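You operate a simulated robot arm through the tools that you are given. There is no shell and no other tool.

You are at the controls of a simulated two-armed robot. One attempt, no reset.

## Task
Thin the dye in the green-handled jug: purple bottle to 200 ml, then pumped water to 400 ml.
Fine: set the bottle back on the water drum, stand the jug under the pump spout, spill nothing. Set down upright: purple bottle, green-handled jug.
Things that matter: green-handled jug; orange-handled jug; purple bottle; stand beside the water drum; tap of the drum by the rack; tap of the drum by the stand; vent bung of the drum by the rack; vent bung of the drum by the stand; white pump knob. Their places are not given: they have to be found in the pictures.

The check looks at the end state, three seconds after you hand in, the way a careful person would. Anything else that was tipped, shoved, dropped, spilled or broken makes it a failure.

## Robot
Two 7-joint arms with two-finger grippers on one trunk that stands fixed in place. Base frame: the origin is at the foot of the trunk, x ahead of it, y to its left, z up. Units: m, rad, N and s.
The left shoulder is at [0.06, 0.179, 1.26], the right one opposite. Each reaches about 0.772 m from its shoulder. Payload 1.96 kg a hand.
Tool frame (each hand has its own): the origin (TCP) lies between the finger pads and is the grasp point; the fingertips stand 0.02 m ahead of it; z points along the fingers, y is the line along which they close. The gripper opens to 0.072 m; its body begins 0.038 m behind the TCP.
Orientation is told as [roll, pitch, yaw] about the base's x, y, z axes, in that order, counted from this pose: with the fingers straight down and closing along the base's y, the tool's x points along the base's -x, its y along +y and its z along -z.

## Interface
- The arms move only by the tool arm_command. It takes "left_moves", "right_moves" or both (then of equal length, played together; a hand with none holds still); each is one flat list of numbers, 7 for each row, row after row: the shift along the base's x, y, z in m, then the turn, a rotation vector about the base's x, y, z in rad, then the gripper command, from -1 (fully open) to 1 (shut), values between in proportion. In form: [dx, dy, dz, rx, ry, rz, fingers, dx, dy, dz, rx, ry, rz, fingers, ...]. A call has 1 to 20 rows; each row shifts and turns the commanded pose from where the row before left it. Rows are played at 5 a second. More than 0.05 m and 0.15 rad between two rows, or a gripper value outside its range, and nothing of the call is played. A pose out of reach is approached as far as the arm can. The call stops where the force on the tool passes 40 N (or 10 N more than at its start, if that is more) or the arm is blocked; 0.2 s more then pass. The fingers move at their own pace (about 0.153 m/s each) and stop on an object; they squeeze with about 27 N. The grip force told is the motor's: it shows also when the fingers shut on nothing. Time passes only in rows, and 0.2 s behind the last, so rows that do not move let the fingers close. The reply holds the time, the measured pose of the TCP, the force on the tool along the base axes, the opening and the grip force, in the units named above and with some noise, with the torque about the TCP (base axes, N m) and any sound that the robot's microphone picked up, and new pictures: "views" is both (left out), scene, wrist or none (wrist: the cameras of the hands that moved).
- Cameras (640 x 400 px; columns grow to the right, rows downward): "scene" is now at [0.014, -0.0146, 1.8004]; the picture's right is [-0.19, -0.98, 0.00], its down [-0.79, 0.15, -0.60] and it looks along [0.58, -0.11, -0.80] (base axes); focal length 347 px, centre (320, 200). "left" rides on the left gripper at [0.071, -0.019, -0.082] in its tool frame; the picture's right is [0.26, 0.97, 0.00], its down [-0.67, 0.18, -0.72] and it looks along [-0.69, 0.19, 0.70] (tool axes); focal length 280 px, centre (320, 200). "right" rides on the right gripper at [0.071, 0.019, -0.082] in its tool frame; the picture's right is [-0.26, 0.96, 0.00], its down [-0.67, -0.18, -0.72] and it looks along [-0.69, -0.19, 0.70] (tool axes); focal length 280 px, centre (320, 200).
- raise_lower(by): slides the trunk up (or, below 0, down) by that many m; the arms and the scene camera ride with it, the base frame stays. It gives what a move gives, with no picture.
- turn_head(pan, tilt): turns the head with the scene camera to pan (to the left, within 1.501 rad either way) and tilt (down, from -0.506 to 1.204), counted from straight ahead of the robot. It gives what a move gives, and a new picture of the scene camera.
- locate(camera, pixels): for up to 12 pixels [column, row] of the newest picture of that camera ("zoom" is the newest enlarged one), the place [x, y, z] in the base frame of the surface seen there, good to about 0.003 m. No time passes.
- close_up(camera, box): a new picture of the part [left, top, right, bottom] of that camera's present view, enlarged. No time passes.
- finish_job(): hands the job in; it is judged then, once.

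Leave the grippers open and the arms clear of the work at the hand-in unless told otherwise.

The tools are called after "Call:" by a JSON object that holds its "api" and its "payload". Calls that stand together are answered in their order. arm_command: Moves the arms, as the interface text tells. Its arguments: {"type":"object","properties":{"left_moves":{"type":"array","items":{"type":"number"}},"right_moves":{"type":"array","items":{"type":"number"}},"views":{"type":"string","enum":["both","scene","wrist","none"]}},"required":[]} The other tools are called the same way: raise_lower (by) moves the trunk up or down; turn_head (pan, tilt) turns the head that bears the scene camera; locate (camera, pixels) gives the place of the surface under pixels of a picture; close_up (camera, box) takes an enlarged picture of a part of a camera's view; finish_job () hands the job in.

At the start:

```text
time: 0.0
left_tool_pos: [0.5255, 0.0219, 1.236]
left_tcp_rot: [0.001, 0.001, 0.003]
left_force: [0.0, 0.0, 0.0]
left_moment: [0.0, -0.03, -0.01]
left_finger_gap: 0.0719
left_gripper_force: 0.0
right_tool_pos: [0.3512, -0.3604, 1.2759]
right_tcp_rot: [-0.001, -0.001, 0.001]
right_force: [-0.5, -0.1, 0.4]
right_moment: [0.0, -0.04, -0.03]
right_finger_gap: 0.0722
right_gripper_force: 0.1
trunk travel left (down, up): [-0.905, 0.085]
head pan, tilt (commanded): [-0.192, 0.932]
```

scene: 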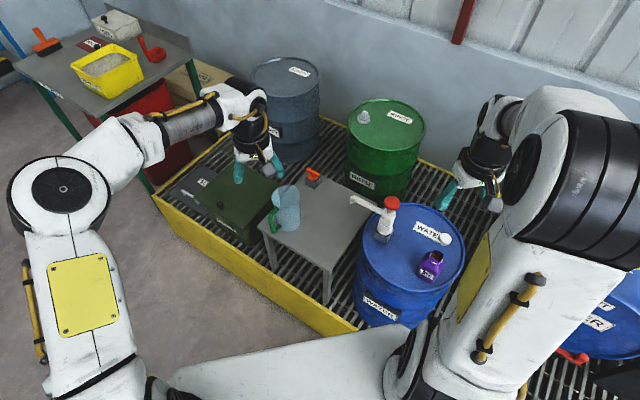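
right: 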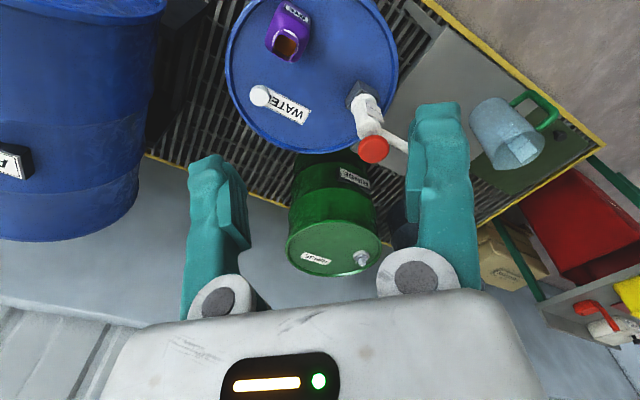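
left: 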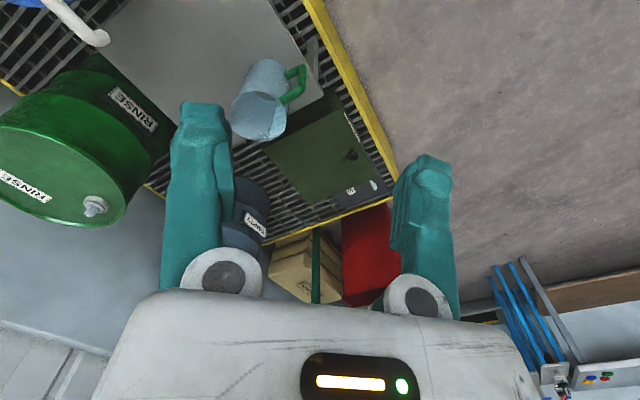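

I see the blue WATER drum at about (410,255) carrying a purple bottle (432,263), a white pump with red top (388,210), and the green-handled jug on a stand at (286,210). I'll enlarge these areas first.

Call:
{"api": "close_up", "payload": {"camera": "scene", "box": [250, 160, 480, 304]}}

Call:
{"api": "close_up", "payload": {"camera": "right", "box": [200, 0, 600, 250]}}

Call:
{"api": "close_up", "payload": {"camera": "left", "box": [60, 0, 380, 200]}}

```text
2.78 times, centred on (365, 232) of scene
```

zoom: 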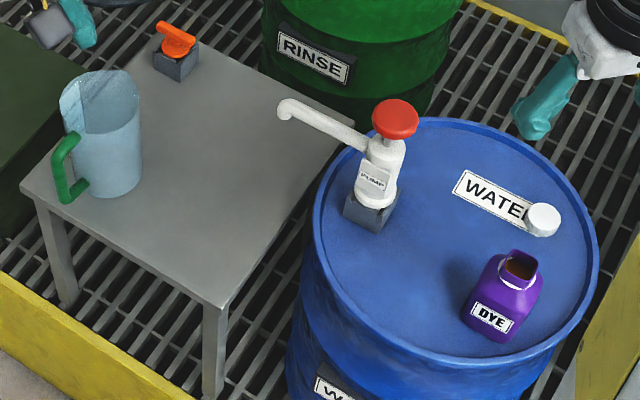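

```text
1.60 times, centred on (400, 125) of right
```

zoom: 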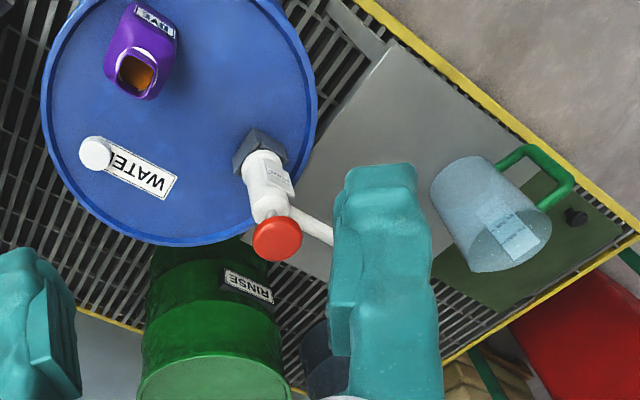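

```text
2.00 times, centred on (220, 100) of left
```

zoom: 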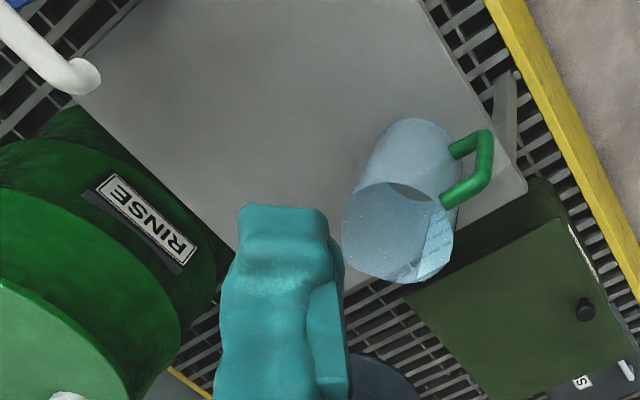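

The zoom shows the jug with a printed scale on the far side, the pump spout over the stand's edge, and an orange lever on a grey block at the stand's rear corner. I'll find coordinates in the scene picture for these.

Call:
{"api": "locate", "payload": {"camera": "scene", "pixels": [[286, 190], [297, 225], [272, 222], [353, 200], [391, 203], [388, 238], [431, 262], [437, 254], [443, 239], [313, 174], [300, 240], [400, 280]]}}

Call:
{"api": "close_up", "payload": {"camera": "scene", "box": [240, 160, 340, 222]}}

Call:
{"api": "close_up", "payload": {"camera": "scene", "box": [340, 185, 470, 290]}}

```text
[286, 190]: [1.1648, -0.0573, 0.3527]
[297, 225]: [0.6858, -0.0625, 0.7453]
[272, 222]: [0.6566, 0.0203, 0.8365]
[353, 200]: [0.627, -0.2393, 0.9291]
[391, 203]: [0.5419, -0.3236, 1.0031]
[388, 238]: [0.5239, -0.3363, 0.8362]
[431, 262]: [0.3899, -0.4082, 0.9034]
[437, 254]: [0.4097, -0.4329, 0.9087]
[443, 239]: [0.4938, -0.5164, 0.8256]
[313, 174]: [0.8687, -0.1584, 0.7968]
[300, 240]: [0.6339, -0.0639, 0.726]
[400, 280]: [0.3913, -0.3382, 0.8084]
```

```text
6.40 times, centred on (290, 191) of scene
```

zoom: 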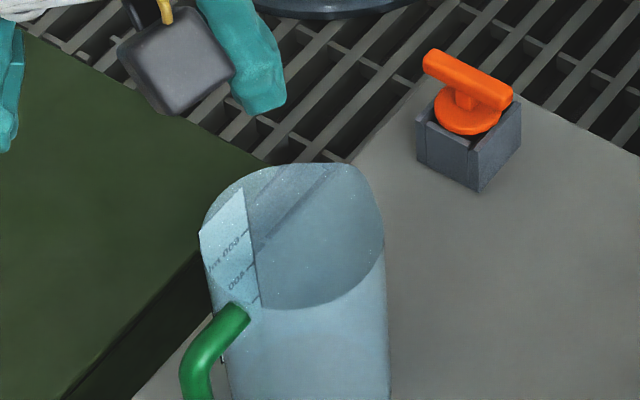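

```text
3.81 times, centred on (405, 238) of scene
```

zoom: 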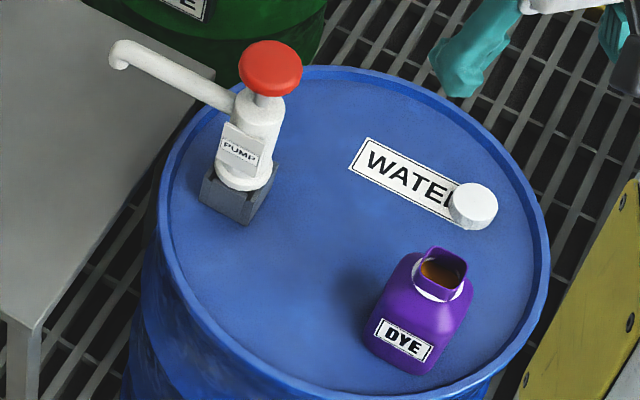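

The scene also has a second WATER drum at lower right and other drums. The pump here has a red knob, while the task lists a white one, so I'll look around to find everything.

Call:
{"api": "turn_head", "payload": {"pan": -0.9, "tilt": 0.8}}

Call:
{"api": "turn_head", "payload": {"pan": -1.4, "tilt": 0.9}}

Call:
{"api": "turn_head", "payload": {"pan": 0.6, "tilt": 0.7}}

Call:
{"api": "turn_head", "payload": {"pan": -0.1, "tilt": 0.5}}

```text
time: 1.1
left_tool_pos: [0.5254, 0.0202, 1.2387]
left_tcp_rot: [-0.001, 0.002, 0.002]
left_force: [-0.1, 0.3, 0.0]
left_moment: [-0.01, 0.05, 0.02]
left_finger_gap: 0.072
left_gripper_force: 0.0
right_tool_pos: [0.3528, -0.3608, 1.275]
right_tcp_rot: [0.0, 0.001, 0.003]
right_force: [0.8, 0.0, -0.1]
right_moment: [0.0, 0.02, -0.01]
right_finger_gap: 0.0719
right_gripper_force: 0.1
trunk travel left (down, up): [-0.905, 0.085]
head pan, tilt (commanded): [-0.901, 0.799]
```

scene: 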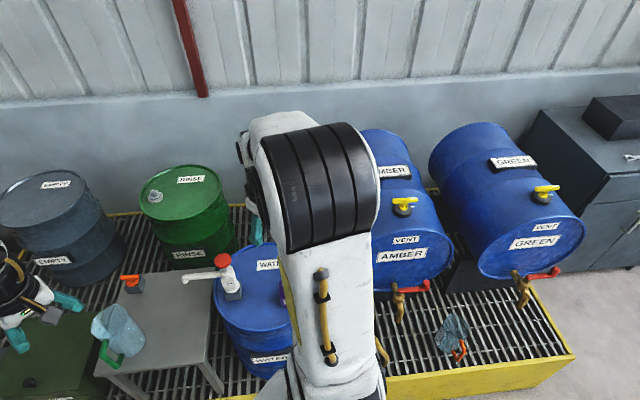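

```text
time: 2.0
left_tool_pos: [0.5251, 0.0225, 1.2387]
left_tcp_rot: [0.0, -0.001, 0.001]
left_force: [-0.7, -0.7, -0.6]
left_moment: [-0.01, 0.0, -0.01]
left_finger_gap: 0.0722
left_gripper_force: 0.0
right_tool_pos: [0.3525, -0.3606, 1.2754]
right_tcp_rot: [0.001, -0.001, -0.001]
right_force: [-0.1, -0.3, 0.1]
right_moment: [0.02, 0.01, -0.02]
right_finger_gap: 0.0722
right_gripper_force: 0.1
trunk travel left (down, up): [-0.905, 0.085]
head pan, tilt (commanded): [-1.4, 0.901]
```

scene: 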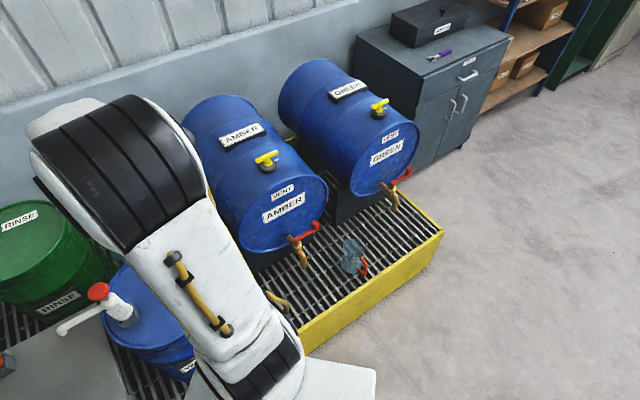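

```text
time: 3.9
left_tool_pos: [0.5252, 0.0217, 1.2372]
left_tcp_rot: [0.0, -0.002, 0.003]
left_force: [-0.1, 0.1, -0.2]
left_moment: [-0.02, 0.0, 0.0]
left_finger_gap: 0.0721
left_gripper_force: 0.1
right_tool_pos: [0.3519, -0.3612, 1.2751]
right_tcp_rot: [0.0, -0.001, -0.001]
right_force: [0.2, 0.3, -0.2]
right_moment: [0.01, -0.02, 0.01]
right_finger_gap: 0.0721
right_gripper_force: 0.1
trunk travel left (down, up): [-0.905, 0.085]
head pan, tilt (commanded): [0.6, 0.7]
```

scene: 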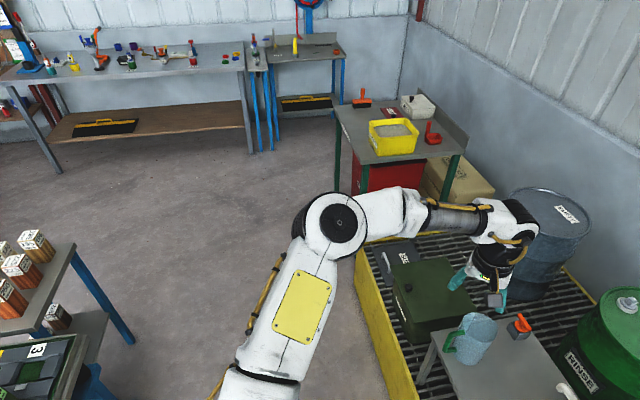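

```text
time: 5.0
left_tool_pos: [0.5247, 0.0207, 1.238]
left_tcp_rot: [0.0, -0.001, 0.001]
left_force: [1.0, -0.4, 0.2]
left_moment: [0.01, 0.01, 0.01]
left_finger_gap: 0.0721
left_gripper_force: 0.1
right_tool_pos: [0.352, -0.3596, 1.2755]
right_tcp_rot: [0.0, -0.001, 0.0]
right_force: [0.3, 0.0, -0.2]
right_moment: [-0.02, -0.01, 0.0]
right_finger_gap: 0.072
right_gripper_force: 0.1
trunk travel left (down, up): [-0.905, 0.085]
head pan, tilt (commanded): [-0.099, 0.499]
```

scene: 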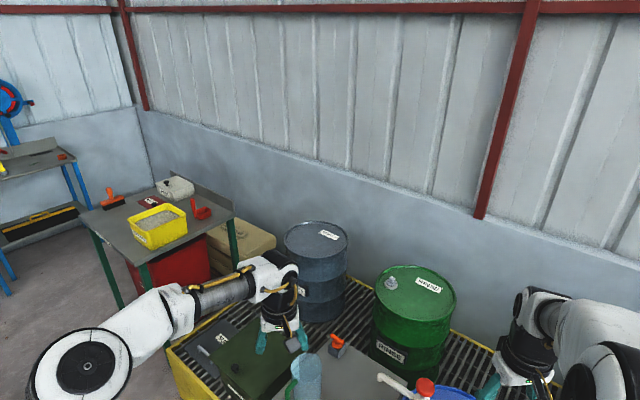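

The list now makes sense. The AMBER and GREEN drums on the right have the taps and vents, and the orange-handled jug is beneath them. The work area is the upright WATER drum with the white pump, the purple bottle and the stand. I'll aim the head at that area.

Call:
{"api": "turn_head", "payload": {"pan": -0.35, "tilt": 1.0}}

```text
time: 5.9
left_tool_pos: [0.5238, 0.0212, 1.2376]
left_tcp_rot: [0.0, 0.0, 0.001]
left_force: [-0.6, -0.8, -0.3]
left_moment: [0.01, -0.04, 0.0]
left_finger_gap: 0.0721
left_gripper_force: 0.1
right_tool_pos: [0.3533, -0.3599, 1.2751]
right_tcp_rot: [0.0, 0.001, 0.001]
right_force: [-0.2, 0.4, -0.6]
right_moment: [0.03, 0.01, 0.0]
right_finger_gap: 0.072
right_gripper_force: 0.2
trunk travel left (down, up): [-0.905, 0.085]
head pan, tilt (commanded): [-0.351, 1.0]
```

scene: 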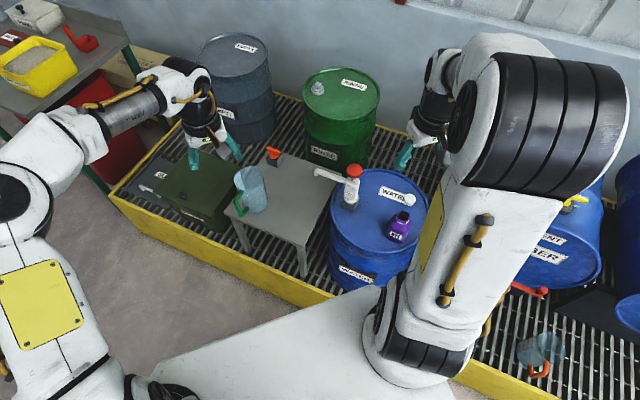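

I'll enlarge the jug and bottle for detailed measurements.

Call:
{"api": "close_up", "payload": {"camera": "scene", "box": [215, 150, 311, 210]}}

Call:
{"api": "locate", "payload": {"camera": "zoom", "pixels": [[200, 130], [240, 125], [330, 190], [240, 300], [170, 290], [160, 355], [310, 330], [390, 40], [250, 210], [145, 170], [280, 250], [255, 380]]}}

```text
6.67 times, centred on (263, 180) of scene
```

zoom: 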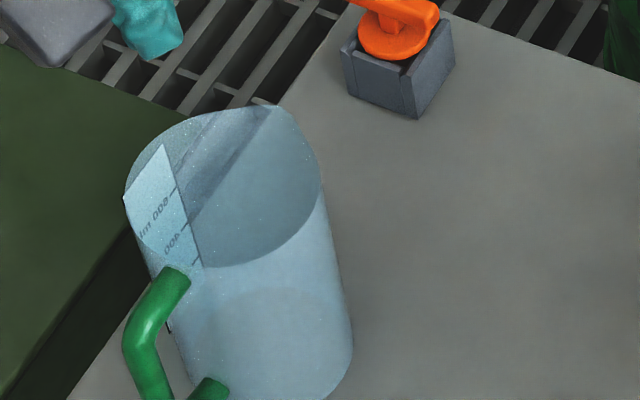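

```text
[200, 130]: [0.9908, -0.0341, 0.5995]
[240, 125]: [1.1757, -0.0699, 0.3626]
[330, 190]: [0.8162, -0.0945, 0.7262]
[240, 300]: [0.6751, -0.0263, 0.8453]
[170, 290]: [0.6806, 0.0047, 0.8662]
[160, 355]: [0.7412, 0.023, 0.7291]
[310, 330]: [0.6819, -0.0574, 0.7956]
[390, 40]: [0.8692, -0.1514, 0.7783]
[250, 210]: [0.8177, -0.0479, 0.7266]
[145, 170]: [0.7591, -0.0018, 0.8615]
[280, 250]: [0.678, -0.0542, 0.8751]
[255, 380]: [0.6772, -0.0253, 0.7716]
```

The jug's scale label is on its far-left wall, with 600 and 400 readable. The stand top is at z≈0.726 and the jug rim at about 0.88. Next I'll measure the bottle and pump in detail.

Call:
{"api": "close_up", "payload": {"camera": "scene", "box": [370, 200, 430, 250]}}

Call:
{"api": "close_up", "payload": {"camera": "right", "box": [230, 0, 390, 100]}}

Call:
{"api": "locate", "payload": {"camera": "zoom", "pixels": [[150, 60], [200, 130], [250, 230], [180, 220], [240, 150], [150, 170], [310, 100], [310, 130], [230, 190], [290, 190], [250, 90], [270, 30]]}}

```text
8.00 times, centred on (400, 225) of scene
```

zoom: 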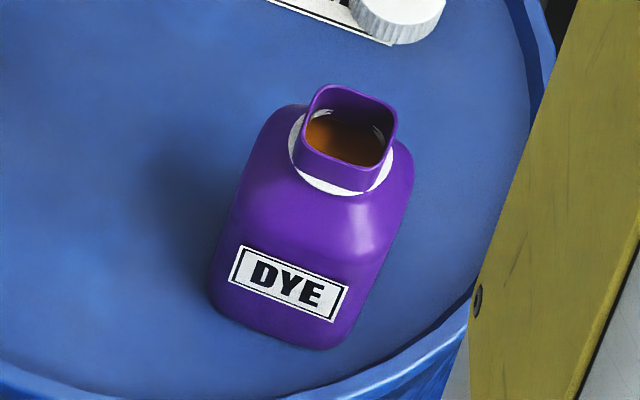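

```text
4.00 times, centred on (310, 50) of right
```

zoom: 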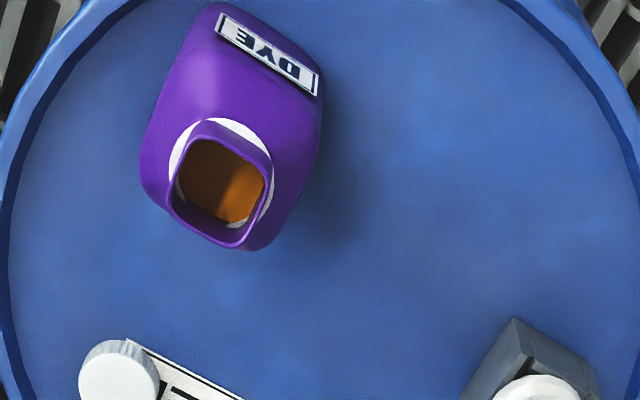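

```text
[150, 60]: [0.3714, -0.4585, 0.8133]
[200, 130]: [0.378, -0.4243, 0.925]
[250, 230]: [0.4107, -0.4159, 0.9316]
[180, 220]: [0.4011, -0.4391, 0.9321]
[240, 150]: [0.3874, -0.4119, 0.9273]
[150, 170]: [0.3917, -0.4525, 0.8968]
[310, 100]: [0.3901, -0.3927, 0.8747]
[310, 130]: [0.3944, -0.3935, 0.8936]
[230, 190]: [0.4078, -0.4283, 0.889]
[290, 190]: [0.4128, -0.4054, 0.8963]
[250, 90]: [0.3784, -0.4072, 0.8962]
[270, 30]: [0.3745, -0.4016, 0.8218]
```

The bottle mouth is a square tube with its top at z≈0.932, and the body is about 0.06 wide. I'll measure the label edges for the bottle's yaw, then its footprint.

Call:
{"api": "locate", "payload": {"camera": "zoom", "pixels": [[224, 16], [316, 72], [312, 92], [218, 32], [205, 8], [328, 80], [140, 180], [255, 250], [318, 150], [165, 90], [400, 150], [128, 370]]}}

Call:
{"api": "close_up", "payload": {"camera": "right", "box": [320, 60, 560, 210]}}

Call:
{"api": "locate", "payload": {"camera": "zoom", "pixels": [[150, 238], [110, 245], [190, 230], [110, 120], [70, 100], [190, 190], [230, 215], [130, 215], [440, 140], [500, 250], [560, 110], [600, 170]]}}

```text
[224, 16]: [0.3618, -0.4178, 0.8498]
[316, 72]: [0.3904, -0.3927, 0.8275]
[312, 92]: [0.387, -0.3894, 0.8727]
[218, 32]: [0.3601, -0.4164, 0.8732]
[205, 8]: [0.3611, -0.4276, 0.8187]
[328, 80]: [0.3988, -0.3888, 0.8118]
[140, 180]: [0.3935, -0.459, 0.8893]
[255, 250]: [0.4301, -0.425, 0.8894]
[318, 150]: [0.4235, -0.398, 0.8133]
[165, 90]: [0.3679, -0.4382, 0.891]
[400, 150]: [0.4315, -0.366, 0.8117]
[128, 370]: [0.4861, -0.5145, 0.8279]
```

```text
2.67 times, centred on (440, 135) of right
```

zoom: 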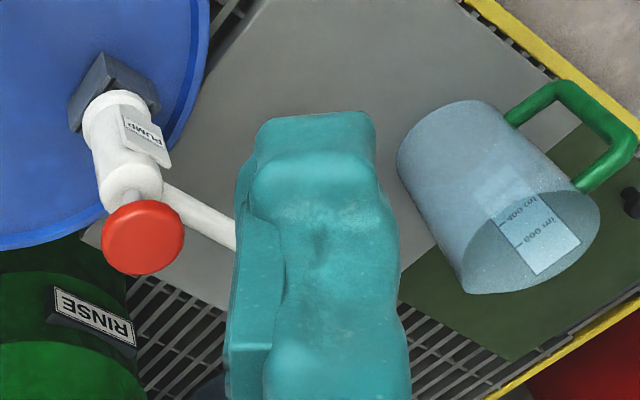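

```text
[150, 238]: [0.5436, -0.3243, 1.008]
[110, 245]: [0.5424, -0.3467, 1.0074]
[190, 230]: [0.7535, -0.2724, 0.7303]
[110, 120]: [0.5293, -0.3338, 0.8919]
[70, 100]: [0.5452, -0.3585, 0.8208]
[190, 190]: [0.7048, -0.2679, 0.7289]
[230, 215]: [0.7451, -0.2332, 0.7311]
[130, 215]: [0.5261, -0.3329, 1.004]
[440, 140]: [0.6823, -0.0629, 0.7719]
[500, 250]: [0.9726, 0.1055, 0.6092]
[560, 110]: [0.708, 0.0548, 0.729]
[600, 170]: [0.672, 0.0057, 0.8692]
```

The bottle body is about 0.06 square, yawed roughly 45°, with its centre near (0.395, -0.424). Now I'll find the spout tip and stand edges from the left and scene cameras.

Call:
{"api": "close_up", "payload": {"camera": "left", "box": [30, 0, 350, 200]}}

Call:
{"api": "locate", "payload": {"camera": "zoom", "pixels": [[152, 75], [120, 65], [60, 10], [520, 185], [405, 205], [535, 160], [505, 200], [460, 270], [500, 245], [430, 10], [460, 130], [510, 150]]}}

Call:
{"api": "close_up", "payload": {"camera": "scene", "box": [220, 150, 380, 250]}}

Call:
{"api": "locate", "payload": {"camera": "zoom", "pixels": [[385, 75], [385, 95], [440, 85], [500, 110], [30, 250], [325, 370], [420, 190], [430, 130], [300, 20], [200, 40], [530, 80], [520, 190]]}}

```text
2.00 times, centred on (190, 100) of left
```

zoom: 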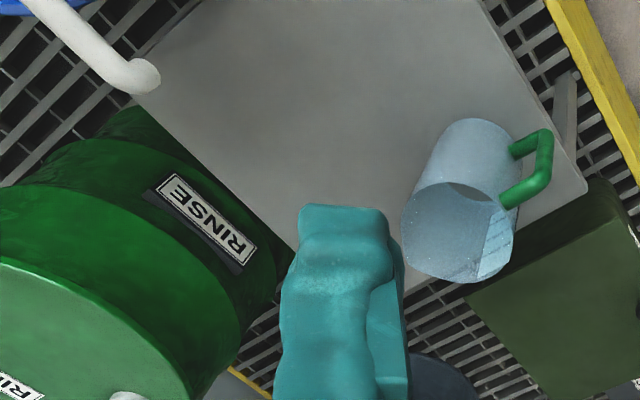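

```text
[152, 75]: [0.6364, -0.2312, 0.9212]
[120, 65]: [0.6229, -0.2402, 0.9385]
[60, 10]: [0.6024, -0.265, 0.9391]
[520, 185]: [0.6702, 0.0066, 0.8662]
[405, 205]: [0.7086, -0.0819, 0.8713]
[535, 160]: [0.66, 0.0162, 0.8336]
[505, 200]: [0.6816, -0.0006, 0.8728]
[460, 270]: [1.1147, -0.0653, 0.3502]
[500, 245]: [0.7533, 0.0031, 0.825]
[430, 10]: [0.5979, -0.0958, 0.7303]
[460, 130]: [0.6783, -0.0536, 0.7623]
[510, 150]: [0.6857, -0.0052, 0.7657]
```

```text
4.00 times, centred on (300, 200) of scene
```

zoom: 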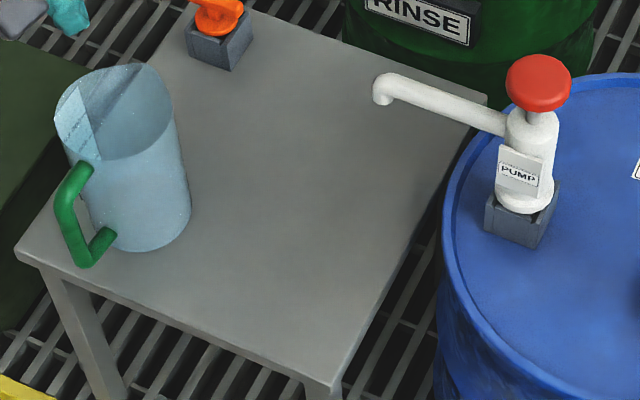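

```text
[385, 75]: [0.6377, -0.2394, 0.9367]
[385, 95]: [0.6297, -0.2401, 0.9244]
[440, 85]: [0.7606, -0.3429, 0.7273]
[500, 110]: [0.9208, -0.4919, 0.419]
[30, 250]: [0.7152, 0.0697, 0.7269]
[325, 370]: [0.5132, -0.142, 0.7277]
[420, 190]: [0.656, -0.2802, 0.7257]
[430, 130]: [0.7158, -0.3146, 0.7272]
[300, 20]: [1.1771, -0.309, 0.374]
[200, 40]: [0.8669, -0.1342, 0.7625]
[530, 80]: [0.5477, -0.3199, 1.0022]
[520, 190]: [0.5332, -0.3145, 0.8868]
```

The spout tip is near (0.634, -0.237, ~0.92) and the stand's right edge lies just outside it. I'll measure the drum rim and bottle surroundings to plan the grasp.

Call:
{"api": "close_up", "payload": {"camera": "scene", "box": [320, 160, 448, 300]}}

Call:
{"api": "locate", "payload": {"camera": "zoom", "pixels": [[115, 220], [160, 270], [220, 300], [290, 312], [350, 290], [230, 285], [290, 295], [150, 240], [180, 150], [215, 55], [270, 48], [200, 180]]}}

```text
2.86 times, centred on (384, 230) of scene
```

zoom: 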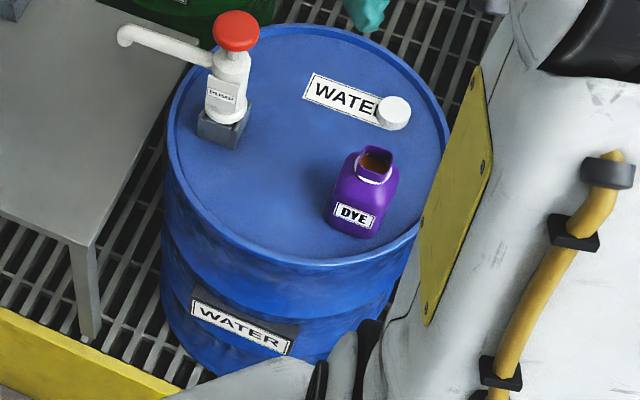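

```text
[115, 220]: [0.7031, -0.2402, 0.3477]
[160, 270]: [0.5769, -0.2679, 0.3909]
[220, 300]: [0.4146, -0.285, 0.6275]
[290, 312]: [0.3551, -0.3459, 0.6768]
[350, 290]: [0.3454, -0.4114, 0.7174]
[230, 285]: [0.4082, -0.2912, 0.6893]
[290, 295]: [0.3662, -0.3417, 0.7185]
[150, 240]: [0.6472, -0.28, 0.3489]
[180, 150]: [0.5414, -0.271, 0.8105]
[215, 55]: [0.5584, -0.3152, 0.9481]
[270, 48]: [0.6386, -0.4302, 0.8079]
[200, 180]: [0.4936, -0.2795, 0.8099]
```

The drum circle is centred near (0.495, -0.43) with a radius of about 0.16, and its top is at z≈0.81. I plan to lower the trunk for reach, so I'll check the arm elbow heights first.

Call:
{"api": "locate", "payload": {"camera": "scene", "pixels": [[10, 195], [50, 160], [110, 110], [170, 80], [560, 120], [490, 230], [440, 60], [420, 330], [60, 300], [440, 120]]}}

```text
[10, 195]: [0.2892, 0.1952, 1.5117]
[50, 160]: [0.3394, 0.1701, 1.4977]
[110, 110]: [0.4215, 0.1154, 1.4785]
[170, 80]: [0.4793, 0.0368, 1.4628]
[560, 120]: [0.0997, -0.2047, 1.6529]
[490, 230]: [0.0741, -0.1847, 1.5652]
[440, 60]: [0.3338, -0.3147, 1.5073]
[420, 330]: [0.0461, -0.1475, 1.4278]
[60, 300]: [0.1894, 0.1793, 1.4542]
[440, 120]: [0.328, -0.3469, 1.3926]
```

Both elbows are high, at about 1.5. At the present height the hands are well clear of everything, so I'll lower the trunk by 0.2 m. The fingertips will end near z≈1.05 (right) and 1.02 (left), above the bottle top at 0.93 and the jug rim at 0.875.

Call:
{"api": "raise_lower", "payload": {"by": -0.2}}

Call:
{"api": "turn_head", "payload": {"pan": -0.35, "tilt": 0.9}}

```text
time: 8.1
left_tool_pos: [0.5238, 0.0214, 1.0378]
left_tcp_rot: [0.0, 0.001, 0.001]
left_force: [0.5, -0.1, -0.8]
left_moment: [0.0, 0.0, 0.01]
left_finger_gap: 0.072
left_gripper_force: 0.0
right_tool_pos: [0.3525, -0.3601, 1.0763]
right_tcp_rot: [0.001, 0.002, 0.001]
right_force: [0.9, 0.6, 0.4]
right_moment: [0.0, 0.01, -0.06]
right_finger_gap: 0.0719
right_gripper_force: 0.0
trunk travel left (down, up): [-0.705, 0.285]
head pan, tilt (commanded): [-0.351, 1.0]
```

```text
time: 8.8
left_tool_pos: [0.5243, 0.0209, 1.0367]
left_tcp_rot: [0.001, 0.0, 0.003]
left_force: [-0.6, 0.1, -0.5]
left_moment: [-0.04, -0.02, 0.02]
left_finger_gap: 0.072
left_gripper_force: 0.0
right_tool_pos: [0.3516, -0.3606, 1.0757]
right_tcp_rot: [0.002, 0.0, -0.001]
right_force: [-0.8, 0.3, 0.7]
right_moment: [-0.01, -0.03, 0.02]
right_finger_gap: 0.0722
right_gripper_force: 0.0
trunk travel left (down, up): [-0.705, 0.285]
head pan, tilt (commanded): [-0.351, 0.901]
```

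scene: 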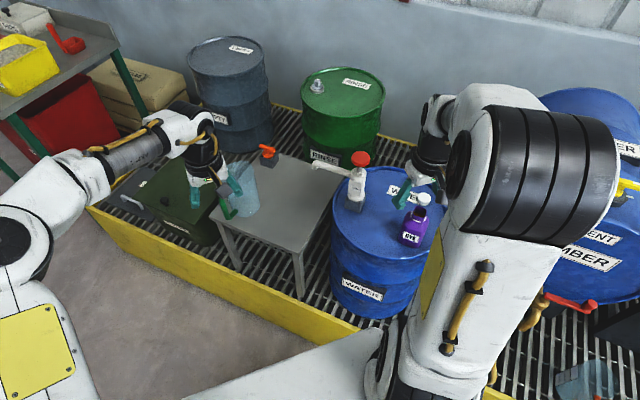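

The trunk is down and everything looks undisturbed. I'll zoom on the jug scale from both cameras to get the mark heights.

Call:
{"api": "close_up", "payload": {"camera": "left", "box": [180, 0, 420, 150]}}

Call:
{"api": "close_up", "payload": {"camera": "right", "box": [420, 0, 640, 140]}}

Call:
{"api": "close_up", "payload": {"camera": "right", "box": [200, 0, 420, 140]}}

```text
2.67 times, centred on (300, 75) of left
```

zoom: 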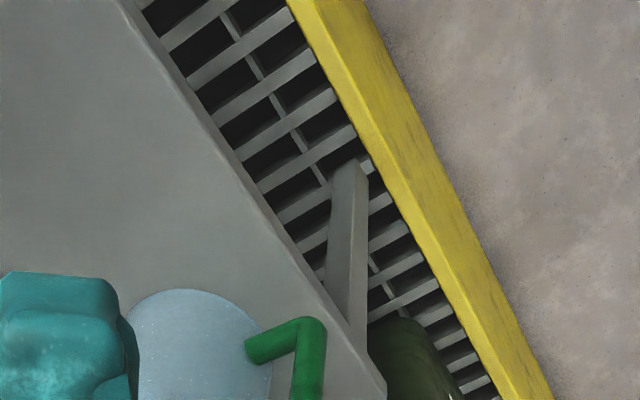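

```text
2.86 times, centred on (530, 70) of right
```

zoom: 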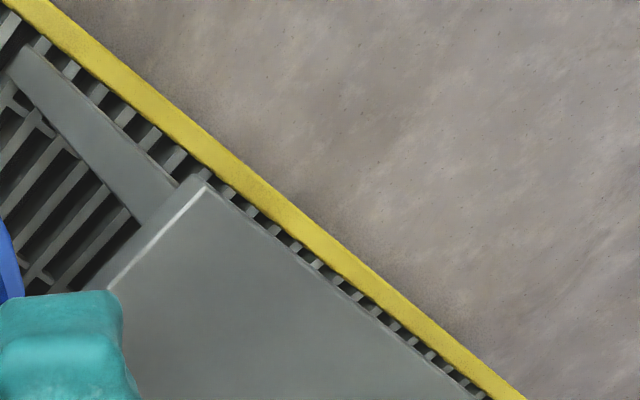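

```text
2.86 times, centred on (310, 70) of right
```

zoom: 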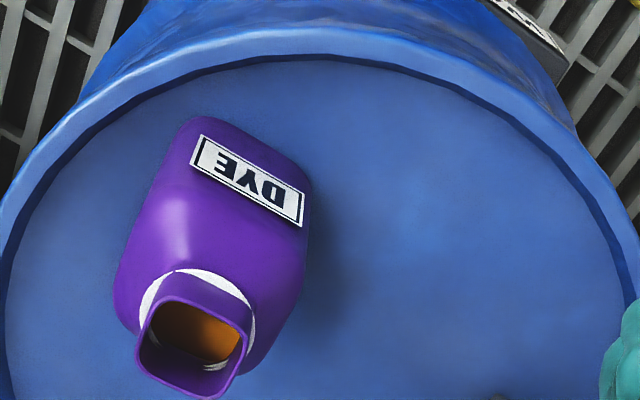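

This right-wrist zoom is a good close view of the bottle. I'll locate the drum rim, label corners, shoulders and mouth corners in it.

Call:
{"api": "locate", "payload": {"camera": "zoom", "pixels": [[205, 140], [302, 195], [300, 222], [195, 170], [170, 180], [310, 175], [120, 290], [300, 270], [150, 320], [250, 320], [230, 390], [200, 30]]}}

Call:
{"api": "locate", "payload": {"camera": "zoom", "pixels": [[193, 122], [316, 190], [113, 300], [265, 372], [250, 240], [178, 215], [300, 280], [335, 250], [137, 365], [160, 300], [205, 395], [60, 100]]}}

```text
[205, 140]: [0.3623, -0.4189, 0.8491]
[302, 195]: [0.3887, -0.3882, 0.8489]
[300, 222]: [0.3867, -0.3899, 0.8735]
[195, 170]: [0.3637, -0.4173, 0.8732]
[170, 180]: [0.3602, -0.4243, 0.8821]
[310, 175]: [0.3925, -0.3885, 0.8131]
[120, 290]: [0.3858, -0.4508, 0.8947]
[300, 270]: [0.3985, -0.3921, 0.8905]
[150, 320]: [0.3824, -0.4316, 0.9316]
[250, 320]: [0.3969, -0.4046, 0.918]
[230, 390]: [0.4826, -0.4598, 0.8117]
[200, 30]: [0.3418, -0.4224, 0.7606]
```

```text
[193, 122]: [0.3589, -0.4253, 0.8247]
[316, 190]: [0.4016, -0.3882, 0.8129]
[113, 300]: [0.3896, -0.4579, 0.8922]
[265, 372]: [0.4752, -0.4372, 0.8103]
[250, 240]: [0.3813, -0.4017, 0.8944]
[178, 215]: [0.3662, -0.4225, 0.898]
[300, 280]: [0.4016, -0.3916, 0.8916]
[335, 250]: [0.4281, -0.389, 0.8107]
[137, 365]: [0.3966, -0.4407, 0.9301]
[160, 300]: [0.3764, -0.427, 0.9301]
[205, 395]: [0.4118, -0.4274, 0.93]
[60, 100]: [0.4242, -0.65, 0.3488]
```

I've worked out the bottle: centre (0.395, -0.4235), faces at yaw about 49.5°/139.5°, width about 0.058, body z 0.81–0.893 and mouth top at 0.931. I'll take it with the right hand from behind-right, with fingers inclined about 30° down along (0.65, 0.76). First I yaw and shift right in free air, then pitch the fingers up.

Call:
{"api": "arm_command", "payload": {"right_moves": [-0.0058, -0.0258, 0, 0, 0, 0.144, -1, -0.0058, -0.0258, 0, 0, 0, 0.144, -1, -0.0058, -0.0258, 0, 0, 0, 0.144, -1, -0.0058, -0.0258, 0, 0, 0, 0.144, -1, -0.0058, -0.0258, 0, 0, 0, 0.144, -1, -0.0058, -0.0258, 0, 0, 0, 0.144, -1, 0, 0, 0, 0.0995, -0.0851, 0, -1, 0, 0, 0, 0.0995, -0.0851, 0, -1, 0, 0, 0, 0.0995, -0.0851, 0, -1, 0, 0, 0, 0.0995, -0.0851, 0, -1, 0, 0, 0, 0.0995, -0.0851, 0, -1, 0, 0, 0, 0.0995, -0.0851, 0, -1, 0, 0, 0, 0.0995, -0.0851, 0, -1, 0, 0, 0, 0.0995, -0.0851, 0, -1], "views": "both"}}

```text
time: 11.8
left_tool_pos: [0.5254, 0.0223, 1.0385]
left_tcp_rot: [0.001, 0.001, 0.001]
left_force: [0.4, 0.8, 0.6]
left_moment: [0.01, -0.01, -0.01]
left_finger_gap: 0.072
left_gripper_force: 0.1
right_tool_pos: [0.3069, -0.4695, 1.0908]
right_tcp_rot: [-0.06, -0.169, 0.731]
right_force: [-0.5, 0.1, -0.2]
right_moment: [0.03, 0.02, -0.01]
right_finger_gap: 0.0717
right_gripper_force: 0.0
right hand out of reach, approached as far as the arm can: row 4, 5, 6, 7, 8, 9, 10, 11, 12, 13, 14
trunk travel left (down, up): [-0.705, 0.285]
head pan, tilt (commanded): [-0.351, 0.901]
```

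scene: 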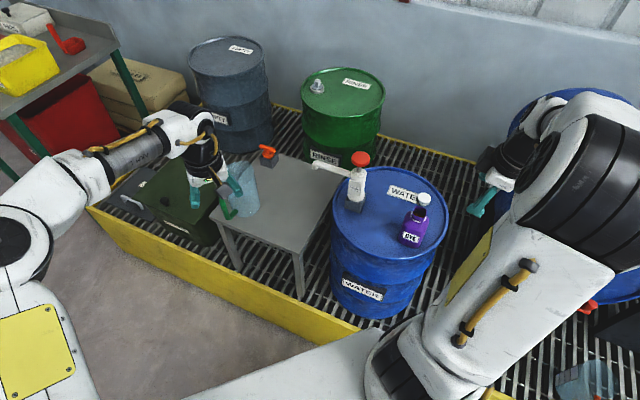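
right: 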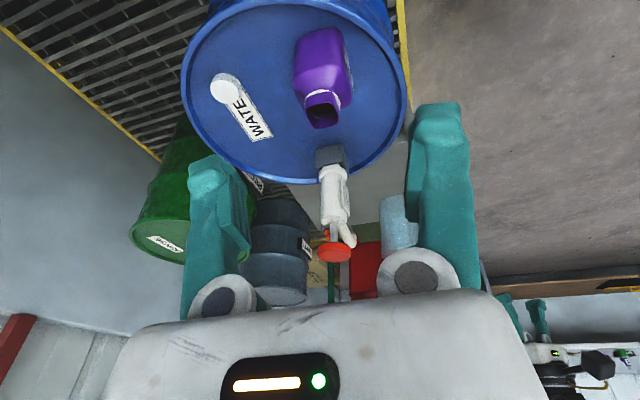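

The behind-right approach is out of reach here. The arm stopped at (0.307, -0.47, 1.09), and nothing was touched. The other face, approached from the robot side at yaw about -40°, suits the right arm better with a higher trunk. I'll raise the trunk back 0.2 m and undo the last turns.

Call:
{"api": "raise_lower", "payload": {"by": 0.2}}

Call:
{"api": "arm_command", "payload": {"right_moves": [0, 0, 0, 0, 0, 0, -1, 0, 0, 0, 0, 0, 0, -1], "views": "none"}}

```text
time: 13.9
left_tool_pos: [0.5251, 0.0215, 1.2378]
left_tcp_rot: [0.0, -0.001, 0.0]
left_force: [0.9, 0.4, -0.1]
left_moment: [0.02, 0.02, -0.01]
left_finger_gap: 0.0721
left_gripper_force: 0.1
right_tool_pos: [0.3065, -0.4693, 1.2921]
right_tcp_rot: [-0.058, -0.168, 0.728]
right_force: [0.1, 0.3, -0.5]
right_moment: [0.03, -0.02, -0.01]
right_finger_gap: 0.0722
right_gripper_force: 0.1
trunk travel left (down, up): [-0.905, 0.085]
head pan, tilt (commanded): [-0.351, 0.901]
```

```text
time: 14.5
left_tool_pos: [0.5249, 0.0206, 1.2377]
left_tcp_rot: [-0.003, 0.0, 0.001]
left_force: [0.3, 0.5, -0.5]
left_moment: [-0.01, 0.04, 0.0]
left_finger_gap: 0.072
left_gripper_force: 0.0
right_tool_pos: [0.3063, -0.47, 1.2925]
right_tcp_rot: [-0.058, -0.17, 0.729]
right_force: [0.1, -0.3, 0.2]
right_moment: [0.0, 0.01, 0.0]
right_finger_gap: 0.0721
right_gripper_force: 0.1
trunk travel left (down, up): [-0.905, 0.085]
head pan, tilt (commanded): [-0.351, 0.901]
```

The commanded pose seems to follow the achieved one. Next I swing the right hand to yaw about -40° in free air at z≈1.19 over the robot side of the drum, then pitch the fingers up to about 30° below horizontal.

Call:
{"api": "arm_command", "payload": {"right_moves": [0.0014, 0.013, -0.01, 0, 0, -0.1436, -1, 0.0014, 0.013, -0.01, 0, 0, -0.1436, -1, 0.0014, 0.013, -0.01, 0, 0, -0.1436, -1, 0.0014, 0.013, -0.01, 0, 0, -0.1436, -1, 0.0014, 0.013, -0.01, 0, 0, -0.1436, -1, 0.0014, 0.013, -0.01, 0, 0, -0.1436, -1, 0.0014, 0.013, -0.01, 0, 0, -0.1436, -1, 0.0014, 0.013, -0.01, 0, 0, -0.1436, -1, 0.0014, 0.013, -0.01, 0, 0, -0.1436, -1, 0.0014, 0.013, -0.01, 0, 0, -0.1436, -1, 0, 0, 0, -0.0949, -0.1112, 0, -1, 0, 0, 0, -0.0949, -0.1112, 0, -1, 0, 0, 0, -0.0949, -0.1112, 0, -1, 0, 0, 0, -0.0949, -0.1112, 0, -1, 0, 0, 0, -0.0949, -0.1112, 0, -1, 0, 0, 0, -0.0949, -0.1112, 0, -1], "views": "both"}}

```text
time: 17.9
left_tool_pos: [0.5267, 0.0199, 1.2378]
left_tcp_rot: [0.0, 0.0, 0.003]
left_force: [0.2, -0.1, 0.3]
left_moment: [0.05, -0.04, 0.0]
left_finger_gap: 0.0718
left_gripper_force: 0.0
right_tool_pos: [0.3785, -0.3709, 1.1834]
right_tcp_rot: [-0.09, -0.954, -0.708]
right_force: [-0.1, -0.1, 0.3]
right_moment: [-0.01, -0.02, 0.01]
right_finger_gap: 0.072
right_gripper_force: 0.1
right hand out of reach, approached as far as the arm can: row 12, 13, 14, 15, 16
trunk travel left (down, up): [-0.905, 0.085]
head pan, tilt (commanded): [-0.351, 0.901]
```

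scene: 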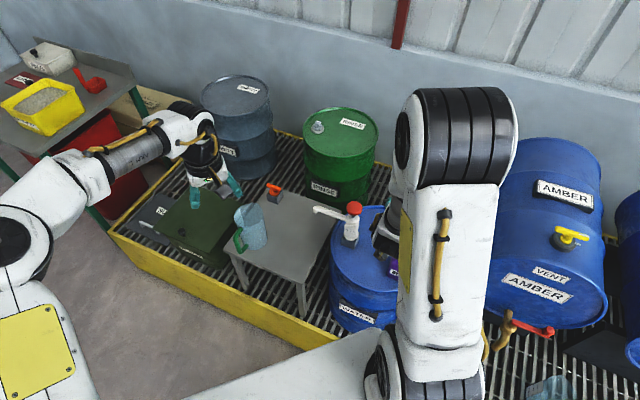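
right: 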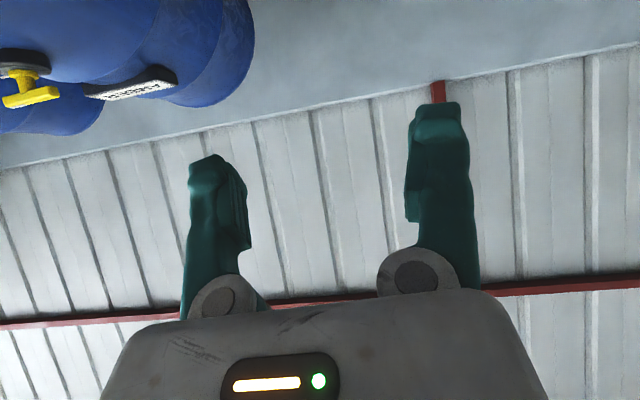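

The hand now has nearly the wanted orientation, at yaw -0.708 and pitch -0.954. It was only limited by folding at that height. Next I lower it, correct the small roll, and back off toward a pre-grasp point behind and above the bottle.

Call:
{"api": "arm_command", "payload": {"right_moves": [0, 0, -0.04, 0.0198, -0.0169, 0.0367, -1, 0, 0, -0.04, 0.0198, -0.0169, 0.0367, -1, 0, 0, -0.04, -0.03, -0.035, 0, -1, -0.015, 0.002, -0.03, 0, 0, 0, -1, -0.02, 0.003, -0.03, 0, 0, 0, -1, -0.0185, 0.002, -0.03, 0, 0, 0, -1], "views": "both"}}

```text
time: 19.3
left_tool_pos: [0.5255, 0.0201, 1.2378]
left_tcp_rot: [0.001, 0.0, 0.003]
left_force: [0.5, 0.3, 0.1]
left_moment: [-0.01, 0.0, -0.03]
left_finger_gap: 0.0719
left_gripper_force: 0.0
right_tool_pos: [0.4499, -0.4099, 1.0574]
right_tcp_rot: [-0.013, -0.988, -0.704]
right_force: [0.2, 0.7, 0.0]
right_moment: [-0.02, 0.02, -0.01]
right_finger_gap: 0.0719
right_gripper_force: 0.0
right hand out of reach, approached as far as the arm can: row 2, 3, 4, 5, 6
trunk travel left (down, up): [-0.905, 0.085]
head pan, tilt (commanded): [-0.351, 0.901]
```

scene: 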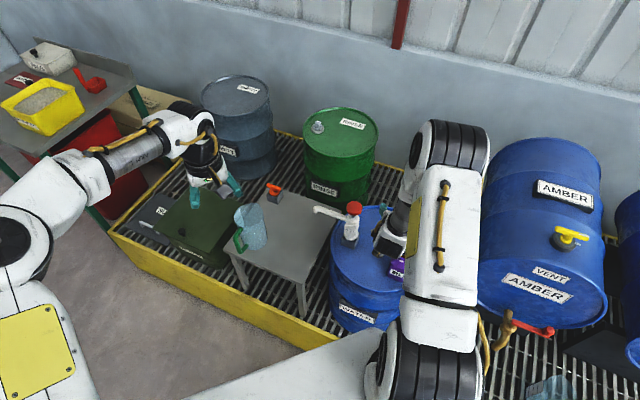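
right: 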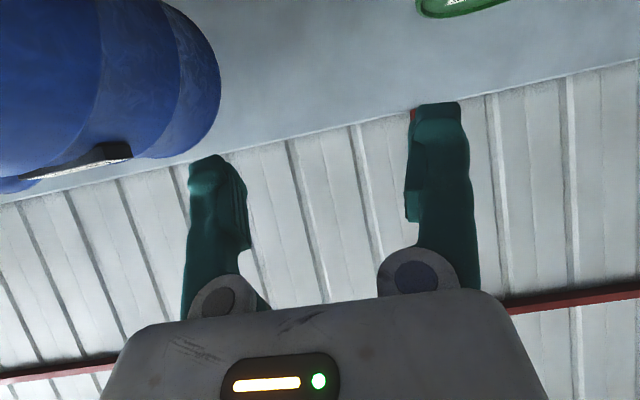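

Lowering pushed the hand further forward, to (0.45, -0.41, 1.057). I think a wrist or elbow limit is acting. I'll measure the arm segments to understand the geometry.

Call:
{"api": "locate", "payload": {"camera": "scene", "pixels": [[460, 150], [425, 150], [440, 240], [415, 220], [395, 225], [390, 240], [385, 250], [410, 180], [460, 130], [440, 310], [400, 370], [470, 190]]}}

Call:
{"api": "close_up", "payload": {"camera": "scene", "box": [330, 100, 522, 300]}}

```text
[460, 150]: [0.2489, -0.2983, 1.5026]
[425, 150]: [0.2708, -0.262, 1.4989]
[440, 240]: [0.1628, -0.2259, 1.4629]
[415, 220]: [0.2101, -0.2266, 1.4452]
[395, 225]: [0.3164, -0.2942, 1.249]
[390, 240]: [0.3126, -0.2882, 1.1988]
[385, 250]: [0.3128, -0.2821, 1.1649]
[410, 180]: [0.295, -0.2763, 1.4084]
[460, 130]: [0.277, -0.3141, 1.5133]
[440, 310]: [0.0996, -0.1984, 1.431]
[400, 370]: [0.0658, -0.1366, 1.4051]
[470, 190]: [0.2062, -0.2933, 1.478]
```

```text
2.00 times, centred on (426, 200) of scene
```

zoom: 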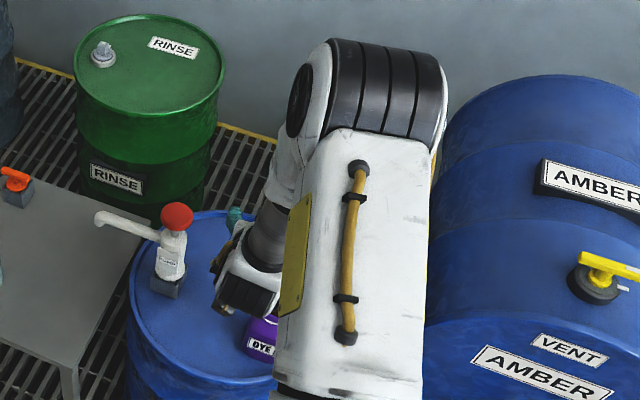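

I now understand the geometry: the wrist must stay about 0.3 m from the shoulder. With the trunk at the top, the inclined grasp on the bottle is inside that range. I'll raise the trunk 0.08 m, then bring the hand down and back to a point behind the bottle, staying above its mouth at z 0.931.

Call:
{"api": "raise_lower", "payload": {"by": 0.083}}

Call:
{"api": "arm_command", "payload": {"right_moves": [0, 0, -0.045, 0, 0, 0, -1, 0, 0, -0.045, 0, 0, 0, -1, 0, 0, -0.045, 0, 0, 0, -1, -0.03, 0.008, -0.01, 0, 0, 0, -1, -0.03, 0.008, -0.01, 0, 0, 0, -1, -0.03, 0.008, -0.015, 0, 0, 0, -1], "views": "both"}}

```text
time: 20.5
left_tool_pos: [0.5258, 0.0208, 1.3211]
left_tcp_rot: [0.001, 0.0, 0.003]
left_force: [0.9, -0.9, 0.0]
left_moment: [-0.02, 0.02, -0.01]
left_finger_gap: 0.0718
left_gripper_force: 0.0
right_tool_pos: [0.4495, -0.4103, 1.1408]
right_tcp_rot: [-0.012, -0.987, -0.705]
right_force: [-0.3, 0.0, -0.2]
right_moment: [-0.03, 0.0, -0.04]
right_finger_gap: 0.0721
right_gripper_force: 0.0
trunk travel left (down, up): [-0.988, 0.002]
head pan, tilt (commanded): [-0.351, 0.901]
```

```text
time: 21.9
left_tool_pos: [0.5256, 0.0219, 1.3213]
left_tcp_rot: [-0.001, 0.001, 0.001]
left_force: [0.8, 0.0, -0.1]
left_moment: [-0.01, 0.05, 0.01]
left_finger_gap: 0.0722
left_gripper_force: 0.0
right_tool_pos: [0.4678, -0.4084, 0.9682]
right_tcp_rot: [-0.025, -0.983, -0.701]
right_force: [0.4, -0.7, -0.8]
right_moment: [0.0, 0.05, 0.03]
right_finger_gap: 0.0719
right_gripper_force: 0.0
right hand out of reach, approached as far as the arm can: row 1, 2, 4, 5, 6
trunk travel left (down, up): [-0.988, 0.002]
head pan, tilt (commanded): [-0.351, 0.901]
```

scene: 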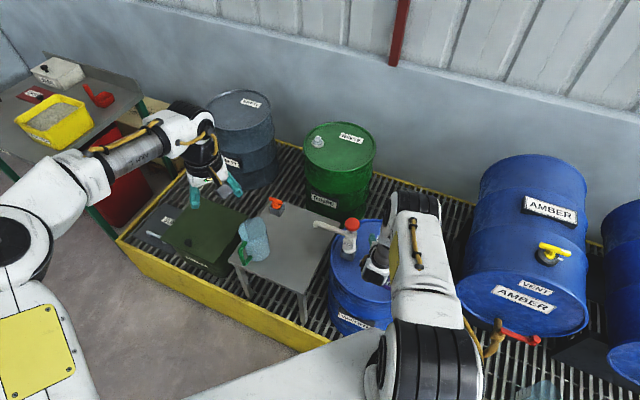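
right: 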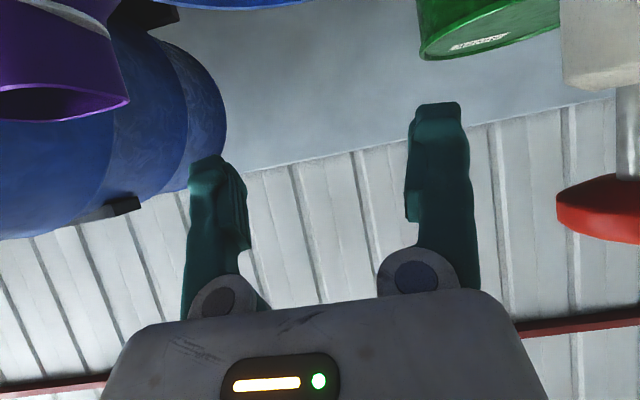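

Still limited at (0.468, -0.408, 0.968). I'll measure the elbow and wrist again to see which joint limits.

Call:
{"api": "locate", "payload": {"camera": "scene", "pixels": [[415, 200], [430, 205], [400, 205], [415, 250], [430, 290], [380, 245], [375, 265], [372, 255], [430, 330], [400, 225]]}}

Call:
{"api": "close_up", "payload": {"camera": "scene", "box": [320, 180, 480, 300]}}

```text
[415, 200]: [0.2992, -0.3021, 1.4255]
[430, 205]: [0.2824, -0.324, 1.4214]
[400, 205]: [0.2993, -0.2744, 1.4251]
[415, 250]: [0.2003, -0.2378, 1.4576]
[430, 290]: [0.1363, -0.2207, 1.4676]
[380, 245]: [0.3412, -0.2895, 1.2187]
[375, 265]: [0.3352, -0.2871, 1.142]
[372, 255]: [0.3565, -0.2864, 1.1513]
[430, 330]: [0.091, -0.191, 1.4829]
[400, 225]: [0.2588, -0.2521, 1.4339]
```

```text
3.33 times, centred on (400, 240) of scene
```

zoom: 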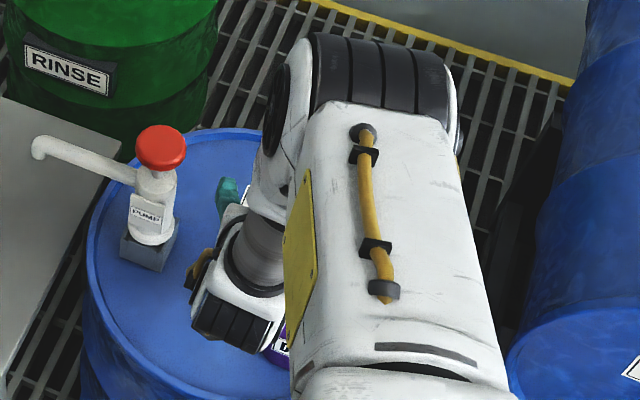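

The forearm is vertical at the limit, so the wrist can't flex up further with a high trunk. A low trunk makes the forearm slant forward and frees the wrist. I'll lift the right hand relative to the trunk, move the left hand aside, then lower the trunk in stages.

Call:
{"api": "arm_command", "payload": {"right_moves": [0, 0, 0.038, 0, 0, 0, -1, 0, 0, 0.038, 0, 0, 0, -1, -0.005, 0.003, 0.038, 0, 0, 0, -1, -0.005, 0.003, 0.038, 0, 0, 0, -1, -0.005, 0.003, 0.038, 0, 0, 0, -1, -0.005, 0.003, 0.038, 0, 0, 0, -1, -0.005, 0.003, 0.038, 0, 0, 0, -1, -0.005, 0.003, 0.038, 0, 0, 0, -1], "left_moves": [-0.013, 0.028, 0.0075, 0, 0, 0, -1, -0.013, 0.028, 0.0075, 0, 0, 0, -1, -0.013, 0.028, 0.0075, 0, 0, 0, -1, -0.013, 0.028, 0.0075, 0, 0, 0, -1, -0.013, 0.028, 0.0075, 0, 0, 0, -1, -0.013, 0.028, 0.0075, 0, 0, 0, -1, -0.013, 0.028, 0.0075, 0, 0, 0, -1, -0.013, 0.028, 0.0075, 0, 0, 0, -1], "views": "scene"}}

```text
time: 23.7
left_tool_pos: [0.4192, 0.2494, 1.3813]
left_tcp_rot: [-0.002, -0.002, 0.003]
left_force: [0.0, 0.7, -0.4]
left_moment: [0.0, 0.01, 0.01]
left_finger_gap: 0.0719
left_gripper_force: 0.0
right_tool_pos: [0.4386, -0.3894, 1.274]
right_tcp_rot: [-0.013, -0.99, -0.705]
right_force: [0.4, -0.4, 0.2]
right_moment: [-0.03, -0.03, 0.0]
right_finger_gap: 0.0718
right_gripper_force: 0.0
right hand out of reach, approached as far as the arm can: row 1
trunk travel left (down, up): [-0.988, 0.002]
head pan, tilt (commanded): [-0.351, 0.901]
```

scene: 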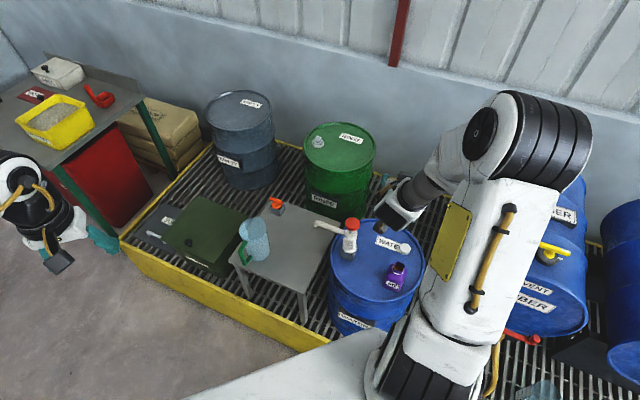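

The hands are clear. Before lowering, I'll check the AMBER drum's position relative to the right elbow.

Call:
{"api": "locate", "payload": {"camera": "scene", "pixels": [[560, 235], [570, 200], [525, 335], [500, 130], [560, 120], [480, 160], [440, 160], [400, 210], [390, 215], [575, 330], [510, 310], [450, 250]]}}

```text
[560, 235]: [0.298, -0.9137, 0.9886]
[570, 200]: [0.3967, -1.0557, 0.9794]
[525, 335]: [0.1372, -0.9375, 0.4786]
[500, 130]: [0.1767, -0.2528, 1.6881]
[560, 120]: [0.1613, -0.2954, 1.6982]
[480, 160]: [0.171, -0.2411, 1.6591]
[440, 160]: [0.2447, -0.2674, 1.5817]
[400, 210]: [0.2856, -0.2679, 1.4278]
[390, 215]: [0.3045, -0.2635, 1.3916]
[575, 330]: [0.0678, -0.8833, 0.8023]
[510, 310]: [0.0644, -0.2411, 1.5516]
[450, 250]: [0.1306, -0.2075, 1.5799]
```

The AMBER drum is at y≈-0.9, far from the elbow. I'll lift and pull the right hand back a bit relative to the trunk, so that it stays clear behind the bottle as the trunk descends.

Call:
{"api": "arm_command", "payload": {"right_moves": [-0.012, 0.006, 0.036, 0, 0, 0, -1, -0.022, 0.0124, 0.036, 0, 0, 0, -1, -0.026, 0.0155, 0.03, 0, 0, 0, -1, -0.028, 0.0155, 0.024, 0, 0, 0, -1], "views": "none"}}

```text
time: 24.7
left_tool_pos: [0.4224, 0.2471, 1.3811]
left_tcp_rot: [0.0, 0.0, 0.003]
left_force: [-0.3, -0.8, -0.4]
left_moment: [0.0, 0.01, -0.01]
left_finger_gap: 0.072
left_gripper_force: 0.0
right_tool_pos: [0.3915, -0.3578, 1.4091]
right_tcp_rot: [-0.012, -0.987, -0.705]
right_force: [-0.2, 0.3, 0.1]
right_moment: [-0.01, 0.0, 0.0]
right_finger_gap: 0.0719
right_gripper_force: 0.1
right hand out of reach, approached as far as the arm can: row 3, 4
trunk travel left (down, up): [-0.988, 0.002]
head pan, tilt (commanded): [-0.351, 0.901]
```

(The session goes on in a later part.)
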